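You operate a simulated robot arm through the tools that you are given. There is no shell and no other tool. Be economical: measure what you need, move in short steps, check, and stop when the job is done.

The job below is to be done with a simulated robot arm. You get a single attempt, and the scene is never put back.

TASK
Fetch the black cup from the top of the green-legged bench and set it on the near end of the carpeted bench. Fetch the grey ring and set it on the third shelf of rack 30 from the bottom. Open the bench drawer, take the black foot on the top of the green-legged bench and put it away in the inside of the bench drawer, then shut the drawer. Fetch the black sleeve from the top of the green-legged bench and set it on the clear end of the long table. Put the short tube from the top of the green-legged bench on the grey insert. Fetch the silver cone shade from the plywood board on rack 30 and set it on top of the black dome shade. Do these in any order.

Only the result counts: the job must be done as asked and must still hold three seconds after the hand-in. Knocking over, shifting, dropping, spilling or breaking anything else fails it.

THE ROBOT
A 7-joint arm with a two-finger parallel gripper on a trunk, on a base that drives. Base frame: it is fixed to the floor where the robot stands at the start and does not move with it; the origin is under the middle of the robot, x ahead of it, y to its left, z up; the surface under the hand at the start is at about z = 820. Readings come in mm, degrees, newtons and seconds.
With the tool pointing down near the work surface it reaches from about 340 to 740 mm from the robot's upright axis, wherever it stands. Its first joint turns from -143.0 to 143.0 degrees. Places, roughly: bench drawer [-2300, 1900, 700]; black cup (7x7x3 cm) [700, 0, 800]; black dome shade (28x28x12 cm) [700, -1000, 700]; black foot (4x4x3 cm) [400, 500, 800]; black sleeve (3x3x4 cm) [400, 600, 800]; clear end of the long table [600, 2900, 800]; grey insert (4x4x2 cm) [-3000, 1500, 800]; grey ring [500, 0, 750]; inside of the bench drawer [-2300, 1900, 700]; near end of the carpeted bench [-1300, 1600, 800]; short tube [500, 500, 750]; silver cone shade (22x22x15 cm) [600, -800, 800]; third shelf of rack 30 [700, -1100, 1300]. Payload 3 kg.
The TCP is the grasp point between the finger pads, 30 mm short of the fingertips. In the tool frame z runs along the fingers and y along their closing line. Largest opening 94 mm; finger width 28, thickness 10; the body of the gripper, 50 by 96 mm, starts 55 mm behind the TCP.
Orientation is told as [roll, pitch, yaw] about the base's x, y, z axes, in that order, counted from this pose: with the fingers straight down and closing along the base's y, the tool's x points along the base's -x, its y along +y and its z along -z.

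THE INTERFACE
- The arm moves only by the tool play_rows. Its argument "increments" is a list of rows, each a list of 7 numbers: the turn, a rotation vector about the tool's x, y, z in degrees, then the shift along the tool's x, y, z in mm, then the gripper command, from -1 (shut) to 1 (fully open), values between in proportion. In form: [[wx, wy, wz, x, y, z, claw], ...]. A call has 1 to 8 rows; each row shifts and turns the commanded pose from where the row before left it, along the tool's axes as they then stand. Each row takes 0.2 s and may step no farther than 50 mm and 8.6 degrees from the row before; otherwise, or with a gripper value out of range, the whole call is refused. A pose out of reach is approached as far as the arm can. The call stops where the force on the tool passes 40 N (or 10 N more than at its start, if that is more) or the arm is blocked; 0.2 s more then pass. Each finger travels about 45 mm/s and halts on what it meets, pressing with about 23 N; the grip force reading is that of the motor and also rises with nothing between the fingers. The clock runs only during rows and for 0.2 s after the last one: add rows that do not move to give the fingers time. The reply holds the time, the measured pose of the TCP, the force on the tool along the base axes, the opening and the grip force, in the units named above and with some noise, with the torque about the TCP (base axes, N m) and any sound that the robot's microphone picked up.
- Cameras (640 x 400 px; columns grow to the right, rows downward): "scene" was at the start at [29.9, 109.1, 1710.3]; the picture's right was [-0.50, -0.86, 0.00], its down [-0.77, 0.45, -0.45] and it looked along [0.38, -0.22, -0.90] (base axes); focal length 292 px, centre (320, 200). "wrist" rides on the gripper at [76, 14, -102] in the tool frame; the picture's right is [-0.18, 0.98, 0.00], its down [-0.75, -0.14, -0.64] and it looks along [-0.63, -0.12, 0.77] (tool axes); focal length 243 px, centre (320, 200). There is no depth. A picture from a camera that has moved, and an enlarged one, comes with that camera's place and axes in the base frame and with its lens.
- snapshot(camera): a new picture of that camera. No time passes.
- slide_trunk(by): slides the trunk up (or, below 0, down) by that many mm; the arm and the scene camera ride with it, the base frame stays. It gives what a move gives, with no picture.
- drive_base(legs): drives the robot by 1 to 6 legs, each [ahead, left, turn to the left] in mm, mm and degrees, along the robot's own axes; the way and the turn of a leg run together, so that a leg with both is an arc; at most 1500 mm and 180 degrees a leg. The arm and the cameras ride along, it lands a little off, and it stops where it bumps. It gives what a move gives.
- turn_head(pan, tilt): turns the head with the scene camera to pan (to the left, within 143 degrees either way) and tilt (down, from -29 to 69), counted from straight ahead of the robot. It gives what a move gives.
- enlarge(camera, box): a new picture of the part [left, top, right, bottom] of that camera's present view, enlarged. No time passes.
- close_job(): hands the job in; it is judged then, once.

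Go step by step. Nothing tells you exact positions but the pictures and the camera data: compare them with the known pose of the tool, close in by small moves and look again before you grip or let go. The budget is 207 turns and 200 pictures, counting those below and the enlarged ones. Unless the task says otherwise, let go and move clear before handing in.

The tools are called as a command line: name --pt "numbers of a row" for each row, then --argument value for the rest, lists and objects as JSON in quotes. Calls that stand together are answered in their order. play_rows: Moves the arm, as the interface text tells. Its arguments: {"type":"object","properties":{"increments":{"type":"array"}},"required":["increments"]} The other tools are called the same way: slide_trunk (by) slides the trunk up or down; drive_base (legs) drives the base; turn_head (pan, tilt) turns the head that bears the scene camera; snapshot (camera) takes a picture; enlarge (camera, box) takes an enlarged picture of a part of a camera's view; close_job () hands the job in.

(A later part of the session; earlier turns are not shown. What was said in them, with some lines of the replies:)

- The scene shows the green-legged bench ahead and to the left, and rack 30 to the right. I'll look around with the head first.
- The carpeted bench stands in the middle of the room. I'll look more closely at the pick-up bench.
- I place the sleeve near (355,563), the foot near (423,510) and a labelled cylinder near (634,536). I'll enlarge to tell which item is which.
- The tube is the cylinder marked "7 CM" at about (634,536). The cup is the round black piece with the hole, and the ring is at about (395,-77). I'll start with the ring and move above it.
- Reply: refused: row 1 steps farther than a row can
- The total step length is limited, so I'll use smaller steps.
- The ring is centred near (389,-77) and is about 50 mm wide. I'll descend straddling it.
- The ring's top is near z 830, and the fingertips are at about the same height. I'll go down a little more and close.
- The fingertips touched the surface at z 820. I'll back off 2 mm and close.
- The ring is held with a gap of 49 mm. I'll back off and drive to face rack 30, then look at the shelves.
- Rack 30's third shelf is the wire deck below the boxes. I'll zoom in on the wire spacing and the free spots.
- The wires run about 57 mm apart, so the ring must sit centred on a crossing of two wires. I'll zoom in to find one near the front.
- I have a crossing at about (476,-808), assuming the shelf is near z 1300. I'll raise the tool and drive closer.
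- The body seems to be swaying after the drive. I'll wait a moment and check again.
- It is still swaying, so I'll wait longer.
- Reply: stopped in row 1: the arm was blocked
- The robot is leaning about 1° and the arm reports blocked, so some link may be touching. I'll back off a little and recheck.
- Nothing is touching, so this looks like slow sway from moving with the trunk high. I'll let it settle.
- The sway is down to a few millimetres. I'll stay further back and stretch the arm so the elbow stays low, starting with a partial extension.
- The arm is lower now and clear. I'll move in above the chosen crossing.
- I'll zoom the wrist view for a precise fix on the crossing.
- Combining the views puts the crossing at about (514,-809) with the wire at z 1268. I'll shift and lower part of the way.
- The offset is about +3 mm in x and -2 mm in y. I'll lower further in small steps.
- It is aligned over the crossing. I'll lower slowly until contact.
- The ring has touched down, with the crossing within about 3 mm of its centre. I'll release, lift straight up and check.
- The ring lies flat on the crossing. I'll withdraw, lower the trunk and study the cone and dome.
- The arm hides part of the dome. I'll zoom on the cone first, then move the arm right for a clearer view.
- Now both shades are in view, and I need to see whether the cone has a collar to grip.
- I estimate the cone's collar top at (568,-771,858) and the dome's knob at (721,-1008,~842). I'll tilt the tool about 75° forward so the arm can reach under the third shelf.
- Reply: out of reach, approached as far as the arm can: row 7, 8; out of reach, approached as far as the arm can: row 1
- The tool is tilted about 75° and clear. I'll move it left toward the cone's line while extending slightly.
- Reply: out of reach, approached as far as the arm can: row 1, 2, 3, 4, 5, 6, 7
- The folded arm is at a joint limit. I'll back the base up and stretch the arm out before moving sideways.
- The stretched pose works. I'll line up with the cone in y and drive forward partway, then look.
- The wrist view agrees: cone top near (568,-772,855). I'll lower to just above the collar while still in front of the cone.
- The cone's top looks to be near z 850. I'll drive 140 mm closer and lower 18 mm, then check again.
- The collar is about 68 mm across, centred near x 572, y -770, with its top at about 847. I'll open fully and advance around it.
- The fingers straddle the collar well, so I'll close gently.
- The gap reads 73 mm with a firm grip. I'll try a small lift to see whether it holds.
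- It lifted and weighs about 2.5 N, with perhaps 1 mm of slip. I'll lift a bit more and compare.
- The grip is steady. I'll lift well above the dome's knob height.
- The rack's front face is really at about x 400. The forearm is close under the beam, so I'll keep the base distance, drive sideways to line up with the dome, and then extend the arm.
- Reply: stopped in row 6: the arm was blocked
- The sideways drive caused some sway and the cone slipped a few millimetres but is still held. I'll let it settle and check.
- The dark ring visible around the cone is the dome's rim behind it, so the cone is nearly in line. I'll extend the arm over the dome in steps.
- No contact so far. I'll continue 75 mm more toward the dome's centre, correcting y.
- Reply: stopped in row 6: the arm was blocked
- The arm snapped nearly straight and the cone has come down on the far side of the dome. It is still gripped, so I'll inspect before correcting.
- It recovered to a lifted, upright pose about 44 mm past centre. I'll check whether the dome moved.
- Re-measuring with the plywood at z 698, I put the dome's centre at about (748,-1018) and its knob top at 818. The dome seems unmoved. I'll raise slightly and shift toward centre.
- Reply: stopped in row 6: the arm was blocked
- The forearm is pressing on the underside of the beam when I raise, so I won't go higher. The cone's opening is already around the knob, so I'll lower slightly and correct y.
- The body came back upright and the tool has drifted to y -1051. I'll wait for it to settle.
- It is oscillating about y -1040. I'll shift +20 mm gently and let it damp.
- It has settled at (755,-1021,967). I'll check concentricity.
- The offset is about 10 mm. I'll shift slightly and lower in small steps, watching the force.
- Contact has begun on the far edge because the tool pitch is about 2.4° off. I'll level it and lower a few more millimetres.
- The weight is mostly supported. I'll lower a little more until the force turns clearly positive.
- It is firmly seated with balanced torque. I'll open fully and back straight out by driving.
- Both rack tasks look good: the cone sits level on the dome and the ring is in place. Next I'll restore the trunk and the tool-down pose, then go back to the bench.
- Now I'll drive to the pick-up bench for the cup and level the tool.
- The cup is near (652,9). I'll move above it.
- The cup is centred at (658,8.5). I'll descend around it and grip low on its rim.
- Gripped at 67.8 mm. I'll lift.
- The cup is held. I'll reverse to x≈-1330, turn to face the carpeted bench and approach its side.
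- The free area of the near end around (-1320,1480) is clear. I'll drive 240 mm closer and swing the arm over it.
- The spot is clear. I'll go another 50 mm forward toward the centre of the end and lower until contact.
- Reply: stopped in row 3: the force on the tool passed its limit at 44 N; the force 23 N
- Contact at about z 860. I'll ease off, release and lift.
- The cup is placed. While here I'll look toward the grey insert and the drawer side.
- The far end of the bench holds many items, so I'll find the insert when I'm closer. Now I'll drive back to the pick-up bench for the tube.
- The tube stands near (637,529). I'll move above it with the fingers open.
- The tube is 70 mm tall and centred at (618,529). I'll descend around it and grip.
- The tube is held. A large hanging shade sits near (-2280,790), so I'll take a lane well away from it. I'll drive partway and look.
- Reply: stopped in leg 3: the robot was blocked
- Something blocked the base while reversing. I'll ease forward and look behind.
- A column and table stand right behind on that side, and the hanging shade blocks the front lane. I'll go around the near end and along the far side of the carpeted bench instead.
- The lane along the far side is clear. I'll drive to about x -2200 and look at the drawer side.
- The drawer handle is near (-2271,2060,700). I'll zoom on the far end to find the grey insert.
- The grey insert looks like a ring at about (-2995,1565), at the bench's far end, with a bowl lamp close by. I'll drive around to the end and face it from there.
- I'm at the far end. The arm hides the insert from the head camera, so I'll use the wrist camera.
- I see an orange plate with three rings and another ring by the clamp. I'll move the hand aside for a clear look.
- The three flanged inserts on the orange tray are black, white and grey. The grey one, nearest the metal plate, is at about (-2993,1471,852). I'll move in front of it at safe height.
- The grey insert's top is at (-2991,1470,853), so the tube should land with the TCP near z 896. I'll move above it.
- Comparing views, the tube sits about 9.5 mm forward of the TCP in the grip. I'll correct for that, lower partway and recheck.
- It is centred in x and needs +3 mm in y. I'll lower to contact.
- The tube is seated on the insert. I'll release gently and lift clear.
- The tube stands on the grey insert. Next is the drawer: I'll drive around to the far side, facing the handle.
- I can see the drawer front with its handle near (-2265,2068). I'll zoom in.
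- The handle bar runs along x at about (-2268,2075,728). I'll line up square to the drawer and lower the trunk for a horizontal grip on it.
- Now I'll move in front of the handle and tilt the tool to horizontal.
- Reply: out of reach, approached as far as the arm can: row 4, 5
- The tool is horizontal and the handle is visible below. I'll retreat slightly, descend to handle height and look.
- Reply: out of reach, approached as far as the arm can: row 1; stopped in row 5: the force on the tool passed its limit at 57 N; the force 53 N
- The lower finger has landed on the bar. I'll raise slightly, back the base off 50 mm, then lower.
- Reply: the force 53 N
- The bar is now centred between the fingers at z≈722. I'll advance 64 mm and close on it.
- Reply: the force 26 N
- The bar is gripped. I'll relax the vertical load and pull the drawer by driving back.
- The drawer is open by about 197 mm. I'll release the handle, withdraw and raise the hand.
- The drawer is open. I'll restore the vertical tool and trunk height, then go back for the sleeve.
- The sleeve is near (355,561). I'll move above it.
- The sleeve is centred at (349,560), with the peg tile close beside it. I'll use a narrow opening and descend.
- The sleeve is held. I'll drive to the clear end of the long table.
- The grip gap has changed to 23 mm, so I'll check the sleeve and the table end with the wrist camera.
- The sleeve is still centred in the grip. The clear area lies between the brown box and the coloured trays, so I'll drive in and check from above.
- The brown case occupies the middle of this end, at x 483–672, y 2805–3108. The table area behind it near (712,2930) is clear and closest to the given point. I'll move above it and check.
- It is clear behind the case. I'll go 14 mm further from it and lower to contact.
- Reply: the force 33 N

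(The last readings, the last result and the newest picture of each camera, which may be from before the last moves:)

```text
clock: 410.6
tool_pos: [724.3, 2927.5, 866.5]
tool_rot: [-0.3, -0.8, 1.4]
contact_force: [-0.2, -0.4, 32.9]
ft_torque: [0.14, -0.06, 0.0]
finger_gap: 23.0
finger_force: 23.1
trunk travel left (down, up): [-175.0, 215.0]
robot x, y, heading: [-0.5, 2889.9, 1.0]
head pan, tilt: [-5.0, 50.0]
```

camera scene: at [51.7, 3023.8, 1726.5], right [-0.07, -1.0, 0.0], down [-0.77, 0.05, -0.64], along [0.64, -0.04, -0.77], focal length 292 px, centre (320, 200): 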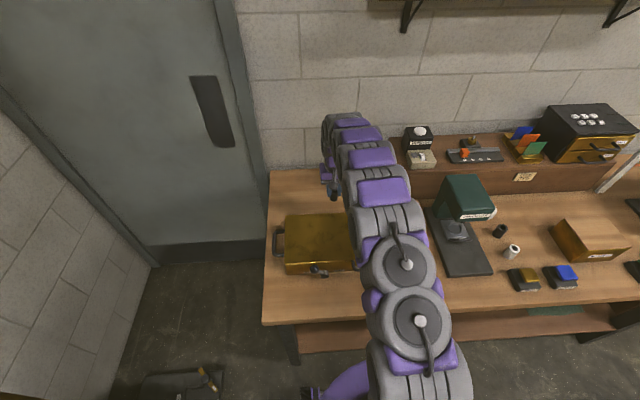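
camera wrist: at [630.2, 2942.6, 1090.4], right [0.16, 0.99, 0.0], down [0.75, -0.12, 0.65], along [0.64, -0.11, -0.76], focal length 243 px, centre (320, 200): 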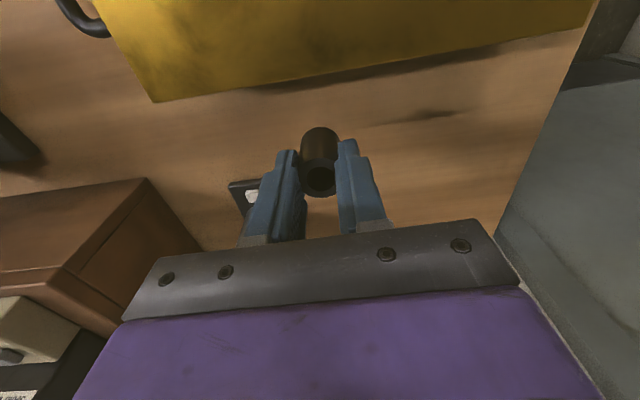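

play_rows --pt "0 0 0 0 0 -3 -0.9" --pt "0 0 0 0 0 0 -0.6" --pt "0 0 0 0 0 0 -0.2" --pt "0 0 0 0 0 0 0.1" --pt "0 0 0 0 0 0 0.1" --pt "0 0 0 0 0 -30 0.1" --pt "0 0 0 0 0 -45 0.1" --pt "0 0 0 0 0 -45 0.1"

snapshot --camera "wrist"

```text
clock: 412.4
tool_pos: [724.4, 2929.5, 984.9]
tool_rot: [-0.3, -0.6, 1.3]
contact_force: [0.1, 0.2, -1.1]
ft_torque: [0.02, 0.01, -0.01]
finger_gap: 51.7
finger_force: 0.1
trunk travel left (down, up): [-175.0, 215.0]
robot x, y, heading: [1.6, 2886.9, 1.1]
head pan, tilt: [-5.0, 50.0]
```

```text
43 pictures are left
camera wrist: at [647.0, 2943.0, 1086.8], right [0.16, 0.99, 0.0], down [0.75, -0.12, 0.65], along [0.64, -0.11, -0.76], focal length 243 px, centre (320, 200)
```

wrist: 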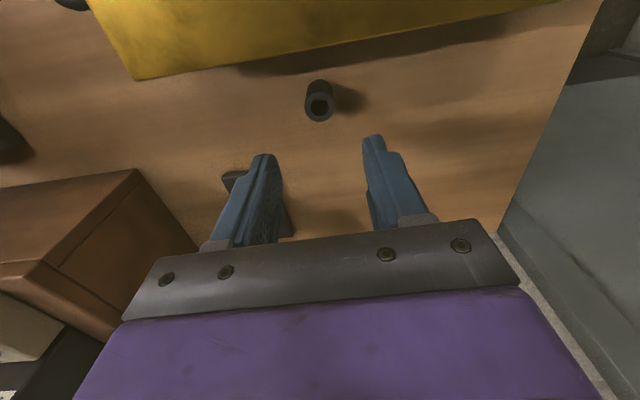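

The sleeve stands on the table. I'll retract, then drive back for the foot.

play_rows --pt "0 0 0 0 0 -30 0.1" --pt "0 0 0 48 0 0 0.1" --pt "0 0 0 48 0 0 0.1" --pt "0 0 0 48 0 0 0.1" --pt "0 0 0 48 0 0 0.1" --pt "0 0 0 45 0 -20 0.1" --pt "0 0 0 0 0 0 0.1"

drive_base --legs '[[-400, 0, 0], [0, 0, -88], [1200, 0, 0], [1180, 0, 0], [0, 0, 91]]'

turn_head --pan 10 --tilt 55

```text
clock: 414.0
tool_pos: [482.8, 2922.2, 1030.7]
tool_rot: [-0.2, -0.6, 1.2]
contact_force: [0.0, 0.4, -0.5]
ft_torque: [0.0, 0.0, -0.02]
finger_gap: 51.4
finger_force: 0.1
trunk travel left (down, up): [-175.0, 215.0]
robot x, y, heading: [0.7, 2889.0, 1.0]
head pan, tilt: [-5.0, 50.0]
```

```text
clock: 435.3
tool_pos: [298.1, 541.4, 1033.5]
tool_rot: [-0.3, -0.6, 3.7]
contact_force: [0.4, 0.7, -0.1]
ft_torque: [-0.01, -0.02, 0.01]
finger_gap: 51.4
finger_force: 0.0
trunk travel left (down, up): [-175.0, 215.0]
robot x, y, heading: [-177.5, 487.3, 3.3]
head pan, tilt: [-5.0, 50.0]
```

```text
clock: 436.1
tool_pos: [296.7, 541.4, 1031.8]
tool_rot: [-0.4, -0.8, 3.7]
contact_force: [1.0, -1.2, -0.5]
ft_torque: [0.0, 0.01, -0.01]
finger_gap: 51.8
finger_force: 0.1
trunk travel left (down, up): [-175.0, 215.0]
robot x, y, heading: [-182.2, 491.0, 3.5]
head pan, tilt: [10.0, 55.0]
```

drive_base --legs '[[140, 0, -3]]'

snapshot --camera "wrist"

```text
clock: 437.4
tool_pos: [438.1, 519.2, 1032.8]
tool_rot: [-0.4, -0.5, 0.5]
contact_force: [0.4, 0.7, 0.6]
ft_torque: [0.02, 0.0, 0.02]
finger_gap: 51.6
finger_force: 0.1
trunk travel left (down, up): [-175.0, 215.0]
robot x, y, heading: [-42.9, 489.6, 0.1]
head pan, tilt: [10.0, 55.0]
```

```text
42 pictures are left
camera wrist: at [361.8, 533.6, 1134.1], right [0.18, 0.98, 0.0], down [0.75, -0.13, 0.65], along [0.64, -0.12, -0.76], focal length 243 px, centre (320, 200)
```

wrist: 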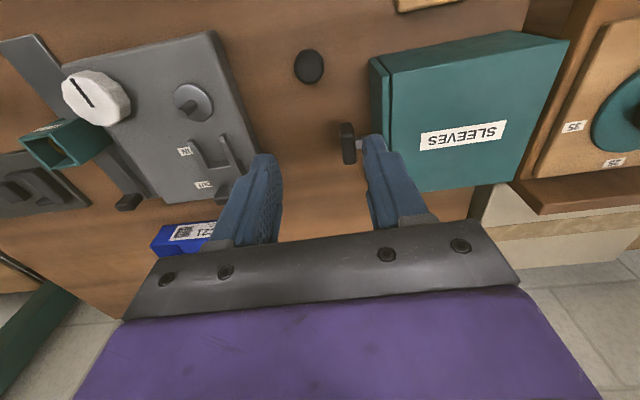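

The foot is at (417,510), and the sleeve box's corner is near (411,567). I'll descend, biased a few millimetres away from the box.

play_rows --pt "0 0 0 21 -12 20 0.35" --pt "0 0 0 0 0 45 0.35" --pt "0 0 0 0 0 40 0.35" --pt "0 0 0 0 0 35 0.35" --pt "0 0 0 0 0 0 0.35"

snapshot --camera "wrist"

```text
clock: 438.6
tool_pos: [417.3, 501.9, 891.6]
tool_rot: [-0.4, -0.8, 0.5]
contact_force: [-0.2, 0.8, 0.1]
ft_torque: [0.03, -0.03, 0.0]
finger_gap: 63.2
finger_force: 0.1
trunk travel left (down, up): [-175.0, 215.0]
robot x, y, heading: [-45.4, 489.4, 0.4]
head pan, tilt: [10.0, 55.0]
```

```text
41 pictures are left
camera wrist: at [340.5, 516.6, 993.7], right [0.18, 0.98, 0.0], down [0.75, -0.13, 0.65], along [0.64, -0.12, -0.76], focal length 243 px, centre (320, 200)
```

wrist: 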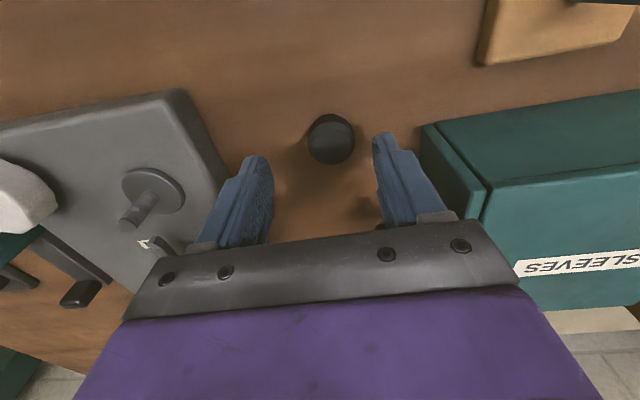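

play_rows --pt "0 0 0 4 3 20 0.35" --pt "0 0 0 0 0 17 0.35" --pt "0 0 0 0 0 0 0.35" --pt "0 0 0 0 0 0 0" --pt "0 0 0 0 0 0 -0.3" --pt "0 0 0 0 0 0 -0.5" --pt "0 0 0 0 0 0 -0.5" --pt "0 0 0 0 0 0 -0.5"

play_rows --pt "0 0 0 0 0 -30 -0.5" --pt "0 0 0 0 0 -45 -0.5" --pt "0 0 0 0 0 -45 -0.5" --pt "0 0 0 0 0 -45 -0.5" --pt "0 0 0 0 0 0 -0.5"

snapshot --camera "wrist"

```text
clock: 440.4
tool_pos: [414.8, 508.5, 852.8]
tool_rot: [-0.2, -0.8, 0.5]
contact_force: [0.1, 0.1, 0.8]
ft_torque: [0.04, 0.0, -0.01]
finger_gap: 31.7
finger_force: 22.9
trunk travel left (down, up): [-175.0, 215.0]
robot x, y, heading: [-44.7, 489.7, 0.2]
head pan, tilt: [10.0, 55.0]
```

```text
clock: 441.6
tool_pos: [411.5, 508.4, 1019.5]
tool_rot: [-0.2, -0.7, 0.4]
contact_force: [-0.6, 1.1, 0.0]
ft_torque: [0.01, 0.01, 0.02]
finger_gap: 31.9
finger_force: 22.9
trunk travel left (down, up): [-175.0, 215.0]
robot x, y, heading: [-40.7, 491.6, 0.4]
head pan, tilt: [10.0, 55.0]
```

```text
40 pictures are left
camera wrist: at [335.1, 522.3, 1121.9], right [0.18, 0.98, 0.0], down [0.75, -0.13, 0.65], along [0.64, -0.12, -0.76], focal length 243 px, centre (320, 200)
```

wrist: 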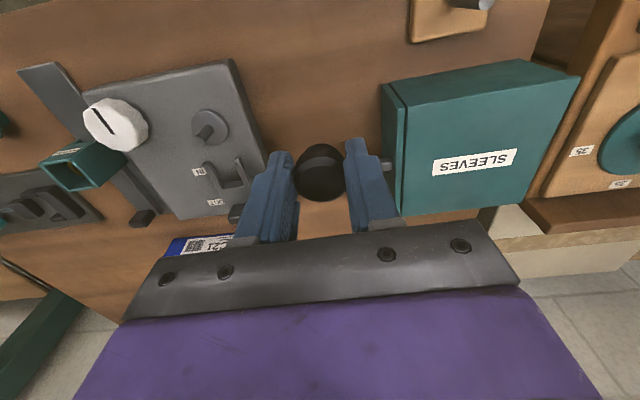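

The foot is held. I'll drive back to the drawer by the near-end route.

drive_base --legs '[[-330, 0, 0], [0, 0, 87], [1200, 0, 0], [950, 0, 0], [0, 0, 88]]'

drive_base --legs '[[1000, 0, 0]]'

```text
clock: 461.6
tool_pos: [-662.5, 2711.3, 1020.2]
tool_rot: [-0.3, -0.7, 173.8]
contact_force: [-1.0, -0.3, 0.0]
ft_torque: [0.03, 0.01, 0.0]
finger_gap: 31.7
finger_force: 23.4
trunk travel left (down, up): [-175.0, 215.0]
robot x, y, heading: [-207.4, 2672.0, 173.4]
head pan, tilt: [10.0, 55.0]
```

```text
clock: 466.8
tool_pos: [-1651.0, 2780.7, 1020.4]
tool_rot: [-0.3, -0.8, 176.2]
contact_force: [-0.6, 0.0, 0.5]
ft_torque: [0.01, 0.01, -0.01]
finger_gap: 31.8
finger_force: 23.3
trunk travel left (down, up): [-175.0, 215.0]
robot x, y, heading: [-1201.7, 2761.3, 176.2]
head pan, tilt: [10.0, 55.0]
```

drive_base --legs '[[1030, 0, 2], [0, 0, 91], [90, 0, 0]]'

turn_head --pan 15 --tilt 55

snapshot --camera "scene"

snapshot --camera "wrist"

```text
clock: 476.6
tool_pos: [-2216.5, 2269.2, 1019.1]
tool_rot: [-0.4, -0.9, -90.8]
contact_force: [-0.3, -0.6, -0.6]
ft_torque: [-0.02, 0.04, 0.01]
finger_gap: 31.7
finger_force: 23.1
trunk travel left (down, up): [-175.0, 215.0]
robot x, y, heading: [-2221.3, 2723.0, -90.9]
head pan, tilt: [10.0, 55.0]
```

```text
clock: 477.3
tool_pos: [-2216.2, 2272.6, 1021.6]
tool_rot: [-0.3, -1.0, -90.8]
contact_force: [-0.4, 0.5, -1.2]
ft_torque: [0.0, -0.01, 0.03]
finger_gap: 31.9
finger_force: 22.9
trunk travel left (down, up): [-175.0, 215.0]
robot x, y, heading: [-2222.6, 2721.0, -91.3]
head pan, tilt: [15.0, 55.0]
```

```text
39 pictures are left
camera scene: at [-2063.1, 2678.5, 1720.1], right [-0.97, -0.24, 0.0], down [-0.2, 0.8, -0.57], along [0.14, -0.56, -0.82], focal length 292 px, centre (320, 200)
```

scene: 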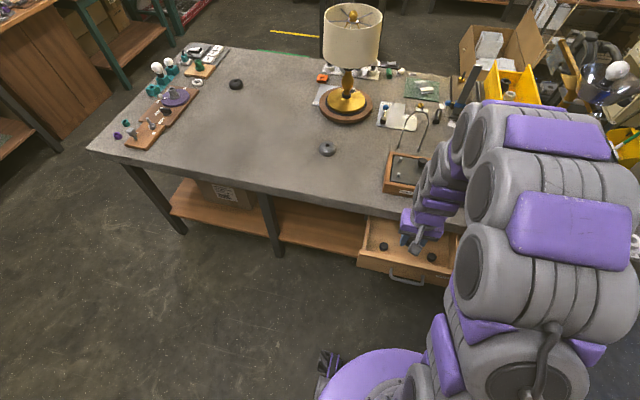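

```text
38 pictures are left
camera wrist: at [-2199.9, 2349.5, 1123.1], right [0.98, -0.2, 0.0], down [-0.15, -0.74, 0.65], along [-0.13, -0.64, -0.76], focal length 243 px, centre (320, 200)
```

wrist: 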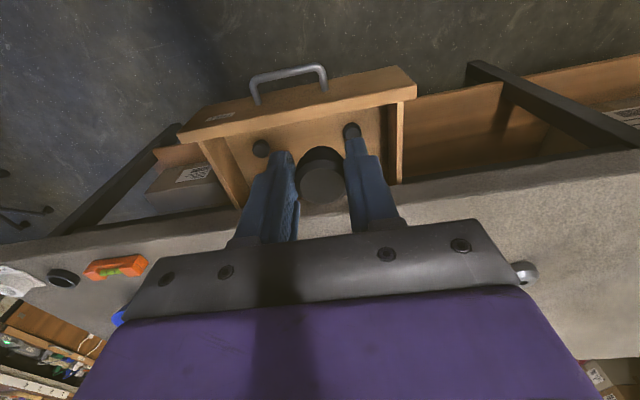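

Two feet already lie in the drawer at about (-2356,2151) and (-2182,2152), so I'll set ours between them at (-2268,2125). I'll lower the trunk and move above that spot.

slide_trunk --by -110

play_rows --pt "0 0 0 -37 -13 0 -0.5" --pt "0 0 0 -37 -13 0 -0.5" --pt "0 0 0 -37 -13 0 -0.5" --pt "0 0 0 -36 -12 0 -0.5" --pt "0 0 0 0 0 40 -0.5" --pt "0 0 0 0 0 40 -0.5" --pt "0 0 0 0 0 0 -0.5"

snapshot --camera "wrist"

```text
clock: 478.7
tool_pos: [-2216.8, 2271.9, 911.1]
tool_rot: [-0.2, -0.9, -90.8]
contact_force: [0.7, -0.8, -0.7]
ft_torque: [-0.02, 0.0, 0.0]
finger_gap: 31.5
finger_force: 23.2
trunk travel left (down, up): [-65.0, 325.0]
robot x, y, heading: [-2222.8, 2722.6, -91.0]
head pan, tilt: [15.0, 55.0]
```

```text
clock: 480.3
tool_pos: [-2270.9, 2124.1, 834.9]
tool_rot: [-0.3, -0.9, -90.7]
contact_force: [0.6, 0.2, -0.4]
ft_torque: [0.02, -0.02, 0.0]
finger_gap: 31.7
finger_force: 22.6
trunk travel left (down, up): [-65.0, 325.0]
robot x, y, heading: [-2224.6, 2722.6, -90.9]
head pan, tilt: [15.0, 55.0]
```

```text
37 pictures are left
camera wrist: at [-2253.7, 2202.7, 936.3], right [0.98, -0.2, 0.0], down [-0.15, -0.74, 0.65], along [-0.13, -0.64, -0.76], focal length 243 px, centre (320, 200)
```

wrist: 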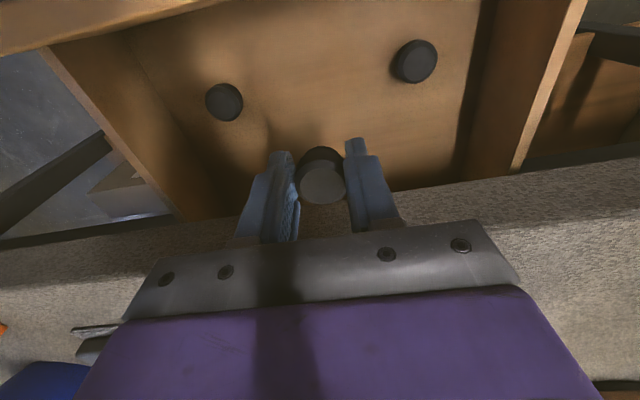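

The spot is clear between the two feet. I'll lower into the drawer, slowing near the floor.

play_rows --pt "0 0 0 0 0 30 -0.5" --pt "0 0 0 0 0 30 -0.5" --pt "0 0 0 0 0 20 -0.5" --pt "0 0 0 0 0 5 -0.5" --pt "0 0 0 0 0 5 -0.5" --pt "0 0 0 0 0 5 -0.5" --pt "0 0 0 0 0 5 -0.5" --pt "0 0 0 0 0 0 -0.5"

```text
clock: 482.1
tool_pos: [-2272.5, 2122.4, 734.4]
tool_rot: [-0.3, -0.9, -90.8]
contact_force: [-0.5, 0.5, 0.8]
ft_torque: [0.01, -0.03, -0.01]
finger_gap: 31.7
finger_force: 23.0
trunk travel left (down, up): [-65.0, 325.0]
robot x, y, heading: [-2226.7, 2725.7, -91.3]
head pan, tilt: [15.0, 55.0]
```

play_rows --pt "0 0 0 0 0 4 -0.5" --pt "0 0 0 0 0 4 -0.5" --pt "0 0 0 0 0 0 -0.5"

play_rows --pt "0 0 0 0 0 4 -0.5" --pt "0 0 0 0 0 4 -0.5" --pt "0 0 0 0 0 0 -0.5"

play_rows --pt "0 0 0 0 0 4 -0.5" --pt "0 0 0 0 0 4 -0.5" --pt "0 0 0 0 0 0 -0.5"

```text
clock: 482.9
tool_pos: [-2271.8, 2122.4, 725.6]
tool_rot: [-0.3, -0.8, -90.9]
contact_force: [0.0, -0.1, 0.2]
ft_torque: [0.0, 0.02, 0.0]
finger_gap: 31.5
finger_force: 23.2
trunk travel left (down, up): [-65.0, 325.0]
robot x, y, heading: [-2222.4, 2725.6, -91.3]
head pan, tilt: [15.0, 55.0]
```

```text
clock: 483.7
tool_pos: [-2271.1, 2121.3, 718.5]
tool_rot: [-0.3, -0.9, -90.8]
contact_force: [0.0, -0.1, 0.1]
ft_torque: [0.01, 0.0, -0.03]
finger_gap: 31.7
finger_force: 23.0
trunk travel left (down, up): [-65.0, 325.0]
robot x, y, heading: [-2225.6, 2722.4, -91.0]
head pan, tilt: [15.0, 55.0]
```

```text
clock: 484.5
tool_pos: [-2271.9, 2121.2, 711.9]
tool_rot: [-0.4, -1.1, -90.7]
contact_force: [0.3, -0.6, 29.7]
ft_torque: [-0.27, 0.02, -0.05]
finger_gap: 31.7
finger_force: 23.1
trunk travel left (down, up): [-65.0, 325.0]
robot x, y, heading: [-2220.0, 2724.8, -90.9]
head pan, tilt: [15.0, 55.0]
```

The foot has reached the drawer floor. I'll ease off, release and lift out.

play_rows --pt "0 0 0 0 0 -2 -0.5" --pt "0 0 0 0 0 0 -0.2" --pt "0 0 0 0 0 0 0.1" --pt "0 0 0 0 0 0 0.15" --pt "0 0 0 0 0 0 0.15" --pt "0 0 0 0 0 -40 0.15" --pt "0 0 0 0 0 -45 0.15" --pt "0 0 0 0 0 -45 0.15"

play_rows --pt "0 0 0 10 0 -45 0.15" --pt "0 0 0 40 0 -20 0.15" --pt "0 0 0 45 0 0 0.15" --pt "0 0 0 45 0 0 0.15" --pt "0 0 0 0 0 0 0.15"

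snapshot --camera "wrist"

```text
clock: 486.3
tool_pos: [-2274.0, 2123.2, 843.7]
tool_rot: [-0.3, -1.0, -90.9]
contact_force: [-0.1, -0.2, -0.3]
ft_torque: [-0.03, -0.04, 0.01]
finger_gap: 54.1
finger_force: 0.0
trunk travel left (down, up): [-65.0, 325.0]
robot x, y, heading: [-2221.1, 2722.6, -90.9]
head pan, tilt: [15.0, 55.0]
```

```text
clock: 487.5
tool_pos: [-2266.8, 2267.2, 904.7]
tool_rot: [-0.3, -0.9, -90.8]
contact_force: [-0.1, -0.1, 0.4]
ft_torque: [-0.01, -0.01, 0.03]
finger_gap: 54.2
finger_force: 0.1
trunk travel left (down, up): [-65.0, 325.0]
robot x, y, heading: [-2222.2, 2723.4, -91.0]
head pan, tilt: [15.0, 55.0]
```

```text
36 pictures are left
camera wrist: at [-2250.4, 2346.0, 1007.8], right [0.98, -0.2, 0.0], down [-0.15, -0.74, 0.65], along [-0.13, -0.64, -0.76], focal length 243 px, centre (320, 200)
```

wrist: 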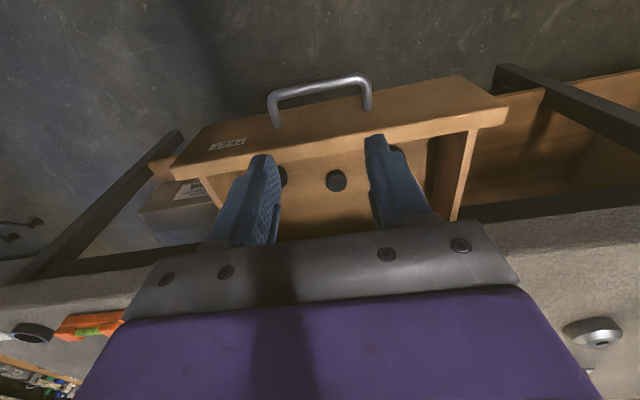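

The foot is in the drawer. Now I'll shut it by pushing the handle bar with closed fingers, first moving to the robot side of the handle and lowering.

play_rows --pt "0 0 0 35 6 0 -0.5" --pt "0 0 0 35 5 0 -1" --pt "0 0 0 0 0 40 -1" --pt "0 0 0 0 0 40 -1" --pt "0 0 0 0 0 40 -1" --pt "0 0 0 0 0 40 -1" --pt "0 0 0 0 0 25 -1" --pt "0 0 0 0 0 0 -1"

snapshot --camera "wrist"

```text
clock: 489.3
tool_pos: [-2256.5, 2332.9, 721.9]
tool_rot: [-0.3, -0.8, -90.7]
contact_force: [-0.9, 0.0, -0.4]
ft_torque: [-0.01, 0.02, 0.0]
finger_gap: 0.0
finger_force: 23.5
trunk travel left (down, up): [-65.0, 325.0]
robot x, y, heading: [-2222.2, 2724.0, -91.2]
head pan, tilt: [15.0, 55.0]
```

```text
35 pictures are left
camera wrist: at [-2240.4, 2409.2, 823.5], right [0.98, -0.2, 0.0], down [-0.15, -0.74, 0.66], along [-0.13, -0.64, -0.76], focal length 243 px, centre (320, 200)
```

wrist: 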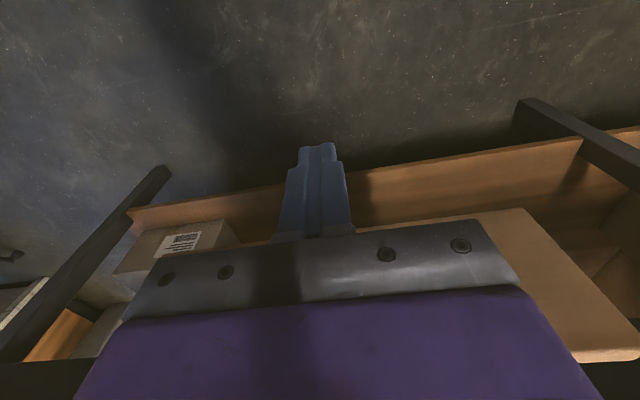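

play_rows --pt "0 0 0 -25 0 0 -1" --pt "0 0 0 -25 0 0 -1" --pt "0 0 0 -25 0 0 -1" --pt "0 0 0 -25 0 0 -1" --pt "0 0 0 -25 0 0 -1" --pt "0 0 0 0 0 0 -1"

play_rows --pt "0 0 0 -25 0 0 -1" --pt "0 0 0 -25 0 0 -1" --pt "0 0 0 -25 0 0 -1" --pt "0 0 0 -20 0 0 -1" --pt "0 0 0 0 0 0 -1"

snapshot --camera "wrist"

```text
clock: 490.7
tool_pos: [-2258.2, 2205.8, 722.6]
tool_rot: [-0.3, -1.0, -90.8]
contact_force: [1.0, -0.7, -0.2]
ft_torque: [0.0, -0.03, 0.0]
finger_gap: 0.0
finger_force: 23.2
trunk travel left (down, up): [-65.0, 325.0]
robot x, y, heading: [-2220.9, 2722.7, -91.0]
head pan, tilt: [15.0, 55.0]
```

```text
clock: 491.9
tool_pos: [-2261.0, 2109.5, 724.0]
tool_rot: [-0.3, -0.9, -90.8]
contact_force: [-0.8, 0.2, -0.3]
ft_torque: [0.01, 0.0, 0.01]
finger_gap: 0.1
finger_force: 22.7
trunk travel left (down, up): [-65.0, 325.0]
robot x, y, heading: [-2221.9, 2722.2, -91.0]
head pan, tilt: [15.0, 55.0]
```

```text
34 pictures are left
camera wrist: at [-2244.1, 2187.7, 825.4], right [0.98, -0.2, 0.0], down [-0.15, -0.74, 0.65], along [-0.13, -0.64, -0.76], focal length 243 px, centre (320, 200)
```

wrist: 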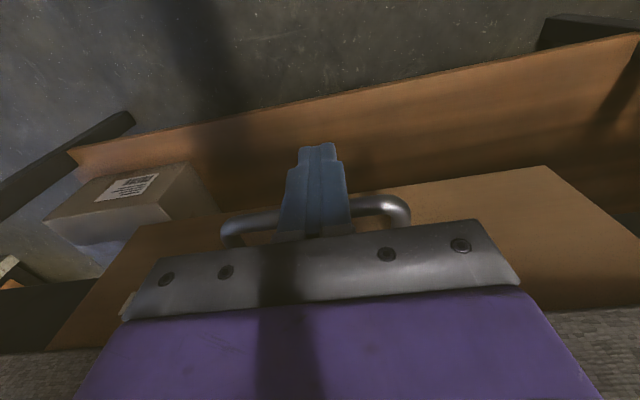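

The drawer is sliding shut. I'll push the last bit until resistance.

play_rows --pt "0 0 0 -6 0 0 -1" --pt "0 0 0 -6 0 0 -1" --pt "0 0 0 -6 0 0 -1" --pt "0 0 0 -4 0 0 -1" --pt "0 0 0 -4 0 0 -1" --pt "0 0 0 0 0 0 -1"

```text
clock: 492.4
tool_pos: [-2260.7, 2108.8, 720.7]
tool_rot: [-0.3, -0.1, -90.7]
contact_force: [-1.3, 17.1, 6.4]
ft_torque: [-1.46, -0.17, 0.25]
finger_gap: 0.2
finger_force: 23.2
trunk travel left (down, up): [-65.0, 325.0]
robot x, y, heading: [-2225.3, 2725.3, -90.7]
head pan, tilt: [15.0, 55.0]
stopped in row 2: the force on the tool passed its limit at 48 N (the readings are from after the stop); the commanded pose is now the measured one
```

It has hit a firm stop. I'll retreat and check that the drawer is fully closed.

play_rows --pt "0 0 0 40 0 0 -1" --pt "0 0 0 45 0 0 -1" --pt "0 0 0 45 0 0 -1" --pt "0 0 0 45 0 -30 -1" --pt "0 0 0 0 0 -45 -1" --pt "0 0 0 0 0 -45 -1" --pt "0 0 0 0 0 -45 -0.5"

enlarge --camera "scene" --box '[300, 180, 480, 300]'

```text
refused: row 4 steps farther than a row can; nothing moved
```

```text
3.33 times, centred on (390, 240) of scene
camera zoom: at [-2063.7, 2681.3, 1610.3], right [-0.97, -0.24, 0.0], down [-0.2, 0.8, -0.57], along [0.14, -0.56, -0.82], focal length 972 px, centre (87, 67)
```

zoom: 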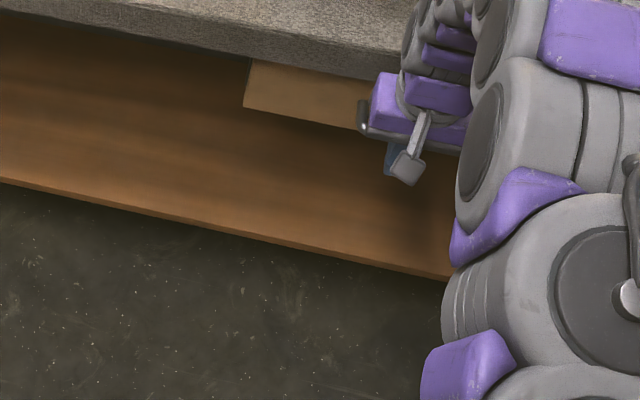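

play_rows --pt "0 0 0 40 0 0 -1" --pt "0 0 0 45 0 0 -1" --pt "0 0 0 45 0 0 -1" --pt "0 0 0 45 0 0 -1" --pt "0 0 0 0 0 -45 -1" --pt "0 0 0 0 0 -45 -1" --pt "0 0 0 0 0 -45 -0.5" --pt "0 0 0 0 0 -45 -0.5"

enlarge --camera "scene" --box '[300, 180, 480, 300]'

snapshot --camera "wrist"

```text
clock: 494.2
tool_pos: [-2255.4, 2285.8, 901.4]
tool_rot: [-0.3, -0.2, -90.8]
contact_force: [0.3, 0.7, -0.5]
ft_torque: [0.0, -0.01, -0.02]
finger_gap: 23.5
finger_force: 0.2
trunk travel left (down, up): [-65.0, 325.0]
robot x, y, heading: [-2223.5, 2726.6, -91.2]
head pan, tilt: [15.0, 55.0]
```

```text
3.33 times, centred on (390, 240) of scene
camera zoom: at [-2063.2, 2679.9, 1610.1], right [-0.97, -0.24, 0.0], down [-0.2, 0.8, -0.57], along [0.14, -0.56, -0.82], focal length 972 px, centre (87, 67)
```

zoom: 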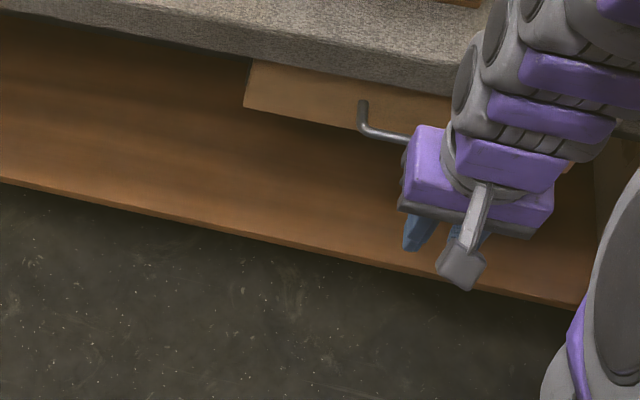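

```text
31 pictures are left
camera wrist: at [-2239.9, 2362.2, 1003.8], right [0.98, -0.2, 0.0], down [-0.15, -0.75, 0.65], along [-0.13, -0.63, -0.76], focal length 243 px, centre (320, 200)
```

wrist: 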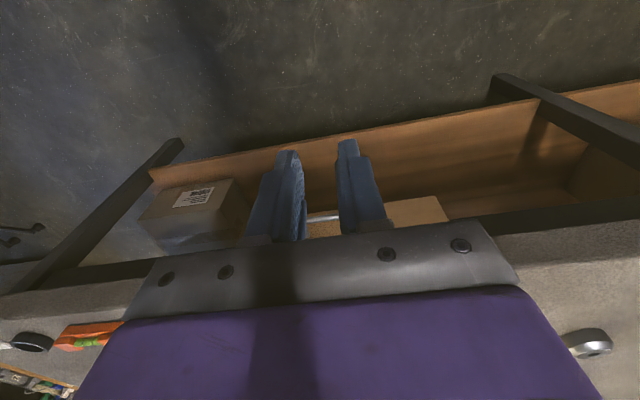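

The body of the gripper seems to have met the bench edge before the drawer was fully shut; the handle reads about 15–19 mm out. I'll re-push with the tool horizontal so only the fingertips lead.

drive_base --legs '[[-60, 0, 0]]'

slide_trunk --by -65

play_rows --pt "0 0 0 -40 0 -10 -1" --pt "0 0 0 -40 0 -10 -1" --pt "0 0 0 -40 0 0 -1" --pt "0 0 0 -40 0 0 -1" --pt "0 -8.5 0 0 0 0 -1" --pt "0 -8.5 0 0 0 0 -1" --pt "0 -8.5 0 0 0 0 -1" --pt "0 -8.5 0 0 0 0 -1"

play_rows --pt "0 -8.5 0 0 0 0 -1" --pt "0 -8.5 0 0 0 0 -1" --pt "0 -8.5 0 0 0 0 -1" --pt "0 -8.5 0 0 0 0 -1" --pt "0 -8.5 0 0 0 0 -1" --pt "0 -8.5 0 0 0 0 -1" --pt "0 0 0 0 0 0 -1" --pt "0 0 0 0 0 0 -1"

```text
clock: 495.2
tool_pos: [-2254.8, 2345.0, 901.2]
tool_rot: [-0.2, -0.4, -90.7]
contact_force: [0.1, -0.1, -0.1]
ft_torque: [0.01, -0.01, 0.04]
finger_gap: 23.6
finger_force: 0.0
trunk travel left (down, up): [-65.0, 325.0]
robot x, y, heading: [-2219.1, 2783.5, -90.8]
head pan, tilt: [15.0, 55.0]
```

```text
clock: 496.3
tool_pos: [-2255.2, 2345.2, 836.2]
tool_rot: [-0.4, -0.3, -90.6]
contact_force: [-0.2, -0.4, 0.6]
ft_torque: [-0.01, 0.01, 0.0]
finger_gap: 23.4
finger_force: 0.0
trunk travel left (down, up): [0.0, 390.0]
robot x, y, heading: [-2222.1, 2783.5, -91.0]
head pan, tilt: [15.0, 55.0]
```

```text
clock: 498.1
tool_pos: [-2256.3, 2184.9, 858.0]
tool_rot: [-0.3, -34.5, -90.5]
contact_force: [0.0, -0.8, 0.1]
ft_torque: [0.0, 0.02, 0.01]
finger_gap: 0.0
finger_force: 23.0
trunk travel left (down, up): [0.0, 390.0]
robot x, y, heading: [-2225.9, 2782.7, -90.7]
head pan, tilt: [15.0, 55.0]
```

```text
clock: 499.9
tool_pos: [-2259.6, 2175.5, 872.2]
tool_rot: [-4.4, -85.3, -86.3]
contact_force: [0.2, 0.1, 0.6]
ft_torque: [0.03, 0.01, -0.02]
finger_gap: 0.0
finger_force: 22.7
out of reach, approached as far as the arm can: row 5
trunk travel left (down, up): [0.0, 390.0]
robot x, y, heading: [-2219.2, 2783.1, -90.9]
head pan, tilt: [15.0, 55.0]
```

play_rows --pt "0 0 0 37 0 3 -1" --pt "0 0 0 37 0 3 -1" --pt "0 0 0 37 0 3 -1" --pt "0 0 0 37 0 3 -1" --pt "0 0 0 0 0 0 -1" --pt "0 0 0 0 0 0 -1"

snapshot --camera "wrist"

enlarge --camera "scene" --box '[300, 160, 480, 280]'

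```text
clock: 501.3
tool_pos: [-2260.9, 2170.0, 722.9]
tool_rot: [-3.6, -85.3, -87.1]
contact_force: [0.5, 0.4, -0.6]
ft_torque: [0.02, 0.0, 0.03]
finger_gap: 0.1
finger_force: 23.1
trunk travel left (down, up): [0.0, 390.0]
robot x, y, heading: [-2221.0, 2781.6, -90.8]
head pan, tilt: [15.0, 55.0]
```

```text
30 pictures are left
camera wrist: at [-2244.6, 2279.7, 654.9], right [0.98, -0.03, 0.18], down [-0.13, 0.58, 0.8], along [-0.12, -0.81, 0.57], focal length 243 px, centre (320, 200)
```

wrist: 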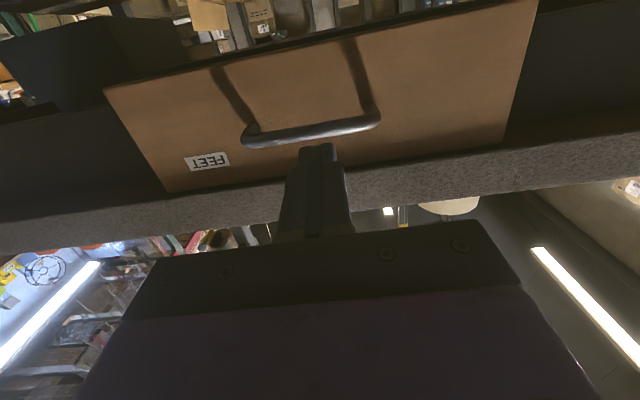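

```text
3.33 times, centred on (390, 220) of scene
camera zoom: at [-2062.8, 2737.9, 1545.1], right [-0.97, -0.24, 0.0], down [-0.2, 0.8, -0.57], along [0.14, -0.55, -0.82], focal length 972 px, centre (87, 133)
```

zoom: 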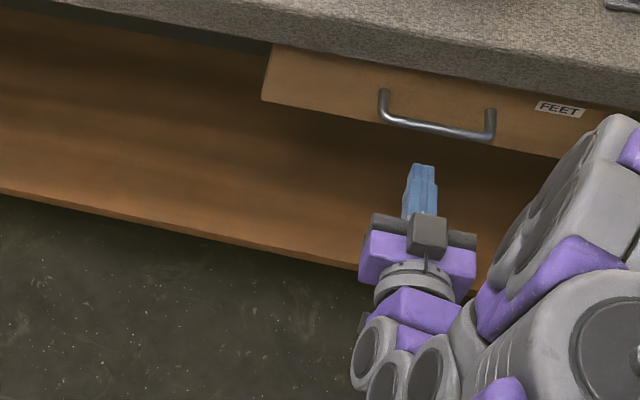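

The drawer is visibly a little open, as its label is showing. I'll push the bar straight in with the fingertips.

play_rows --pt "0 0 0 -1 0 15 -1" --pt "0 0 0 -1 0 15 -1" --pt "0 0 0 -1 0 12 -1" --pt "0 0 0 0 0 8 -1" --pt "0 0 0 0 0 6 -1" --pt "0 0 0 0 0 4 -1" --pt "0 0 0 0 0 0 -1"

enlarge --camera "scene" --box '[300, 160, 480, 280]'

```text
clock: 502.9
tool_pos: [-2262.8, 2114.6, 721.8]
tool_rot: [-3.2, -85.3, -87.4]
contact_force: [-0.1, 1.9, -0.9]
ft_torque: [0.05, 0.05, 0.02]
finger_gap: 0.0
finger_force: 22.9
trunk travel left (down, up): [0.0, 390.0]
robot x, y, heading: [-2219.9, 2786.5, -90.9]
head pan, tilt: [15.0, 55.0]
```

```text
3.33 times, centred on (390, 220) of scene
camera zoom: at [-2062.9, 2737.7, 1545.1], right [-0.97, -0.24, 0.0], down [-0.2, 0.8, -0.57], along [0.14, -0.55, -0.82], focal length 972 px, centre (87, 133)
```

zoom: 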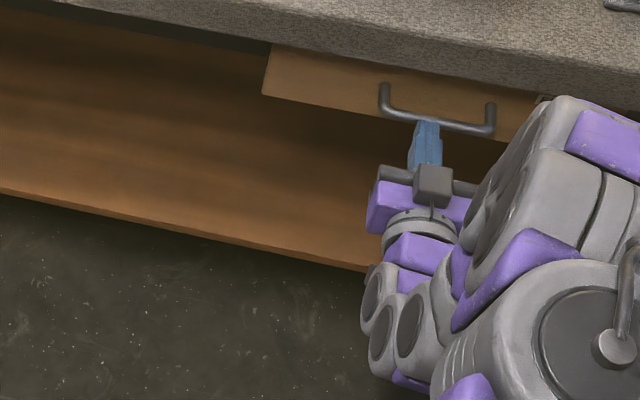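

play_rows --pt "0 0 0 0 0 4 -1" --pt "0 0 0 0 0 4 -1" --pt "0 0 0 0 0 4 -1" --pt "0 0 0 0 0 4 -1" --pt "0 0 0 0 0 3 -1" --pt "0 0 0 0 0 3 -1" --pt "0 0 0 0 0 0 -1"

enlarge --camera "scene" --box '[300, 160, 480, 280]'

```text
clock: 503.8
tool_pos: [-2263.8, 2104.2, 721.6]
tool_rot: [-3.1, -85.4, -87.6]
contact_force: [1.6, 31.6, 15.8]
ft_torque: [-0.43, -0.07, 0.19]
finger_gap: 0.0
finger_force: 23.3
trunk travel left (down, up): [0.0, 390.0]
robot x, y, heading: [-2224.7, 2784.3, -90.5]
head pan, tilt: [15.0, 55.0]
stopped in row 4: the force on the tool passed its limit at 47 N (the readings are from after the stop); the commanded pose is now the measured one
```

```text
3.33 times, centred on (390, 220) of scene
camera zoom: at [-2062.2, 2744.8, 1545.5], right [-0.97, -0.24, 0.0], down [-0.2, 0.79, -0.57], along [0.14, -0.56, -0.82], focal length 972 px, centre (87, 133)
```

zoom: 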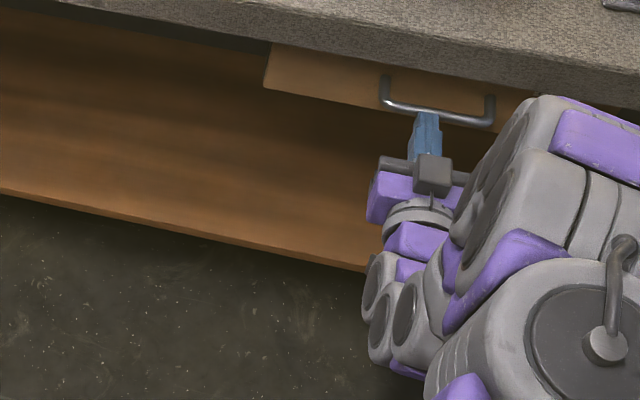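

A firm stop at the original handle position, with the label hidden again, so the drawer is closed. I'll back off and verify.

play_rows --pt "0 0 0 0 0 -20 -1" --pt "0 0 0 0 0 -30 -1" --pt "0 0 0 0 0 0 -1"

drive_base --legs '[[-120, 0, 0]]'

turn_head --pan 10 --tilt 40

snapshot --camera "scene"

enlarge --camera "scene" --box '[300, 130, 480, 260]'

```text
clock: 504.6
tool_pos: [-2264.0, 2151.7, 722.9]
tool_rot: [-3.3, -85.1, -87.4]
contact_force: [0.7, 0.7, -0.7]
ft_torque: [-0.01, 0.0, -0.01]
finger_gap: 0.0
finger_force: 23.0
trunk travel left (down, up): [0.0, 390.0]
robot x, y, heading: [-2220.7, 2785.8, -90.6]
head pan, tilt: [15.0, 55.0]
```

```text
clock: 505.9
tool_pos: [-2264.3, 2272.0, 722.8]
tool_rot: [-3.2, -85.1, -87.7]
contact_force: [-0.2, 0.2, 0.1]
ft_torque: [0.02, -0.01, 0.0]
finger_gap: 0.0
finger_force: 23.6
trunk travel left (down, up): [0.0, 390.0]
robot x, y, heading: [-2215.3, 2902.7, -91.2]
head pan, tilt: [15.0, 55.0]
```

```text
clock: 506.6
tool_pos: [-2263.9, 2274.5, 724.3]
tool_rot: [-3.4, -85.2, -87.7]
contact_force: [0.1, 0.2, 0.6]
ft_torque: [0.02, -0.01, 0.01]
finger_gap: 0.2
finger_force: 22.9
trunk travel left (down, up): [0.0, 390.0]
robot x, y, heading: [-2224.4, 2904.1, -91.0]
head pan, tilt: [10.0, 40.0]
```

```text
26 pictures are left
camera scene: at [-2064.9, 2842.8, 1565.7], right [-0.99, -0.15, 0.0], down [-0.1, 0.64, -0.76], along [0.12, -0.75, -0.65], focal length 292 px, centre (320, 200)
```

scene: 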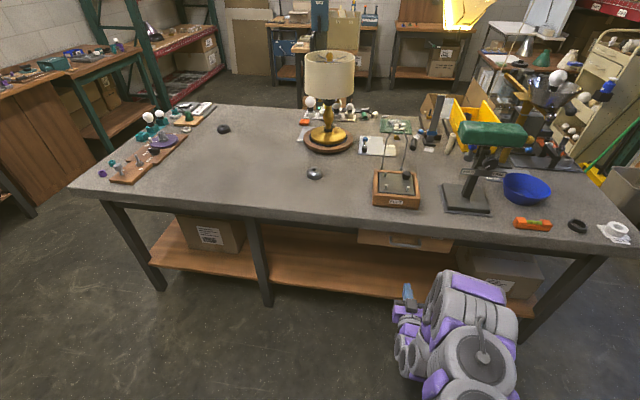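

```text
3.08 times, centred on (390, 195) of scene
camera zoom: at [-2064.9, 2842.8, 1565.7], right [-0.99, -0.15, 0.0], down [-0.1, 0.64, -0.76], along [0.12, -0.75, -0.65], focal length 898 px, centre (105, 215)
```

zoom: 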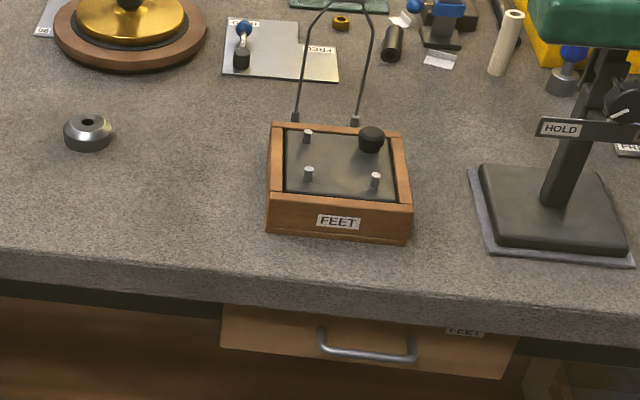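

The drawer is shut and the surroundings look undisturbed. One last check on the tube and cup.

enlarge --camera "scene" --box '[480, 60, 640, 250]'

enlarge --camera "scene" --box '[80, 80, 260, 200]'

```text
2.11 times, centred on (560, 155) of scene
camera zoom: at [-2064.9, 2842.8, 1565.7], right [-0.99, -0.15, 0.0], down [-0.1, 0.64, -0.76], along [0.12, -0.75, -0.65], focal length 614 px, centre (-185, 295)
```

zoom: 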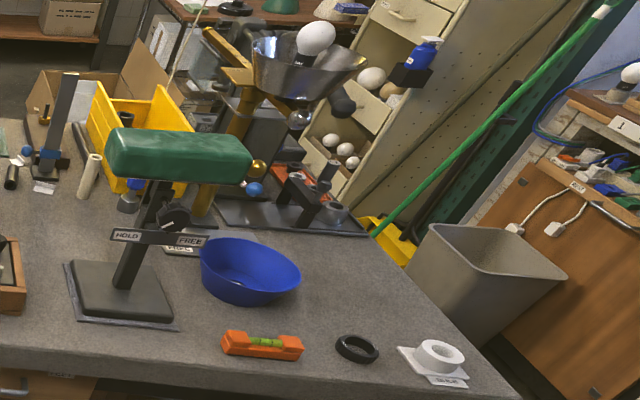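

```text
3.33 times, centred on (170, 140) of scene
camera zoom: at [-2064.9, 2842.8, 1565.7], right [-0.99, -0.15, 0.0], down [-0.1, 0.64, -0.76], along [0.12, -0.75, -0.65], focal length 972 px, centre (820, 400)
```

zoom: 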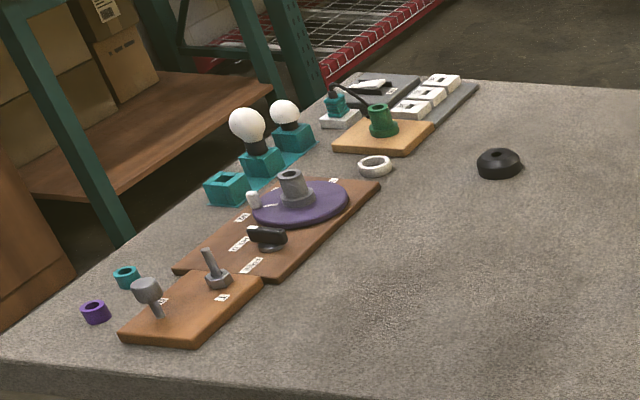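

The tube stands upright on the grey insert, the cup is on the carpeted bench's near end, and the hand is clear, so I'm handing in.

close_job

```text
The job is handed in.
```

I finished all six moves and handed the job in; I don't have the judge's result. While driving, the base once bumped something near the floor column, and I did not go back to check whether anything there moved.

- **Cup:** it is on the near end of the carpeted bench.
- **Grey ring:** it is on rack 30's third shelf, centred on a wire crossing.
- **Black foot:** it is in the bench drawer, between two feet already there. My first push left the drawer slightly open, so I pushed again and it is now fully shut.
- **Sleeve:** it is on the end of the long table, behind the brown case that fills the middle of that end. I took the whole end of the table as the target area.
- **Short tube:** it is upright on the grey insert.
- **Cone shade:** it is level on top of the black dome shade. On the way in, the arm snapped nearly straight and dropped the cone briefly onto the dome's far side, but the dome did not appear to move.
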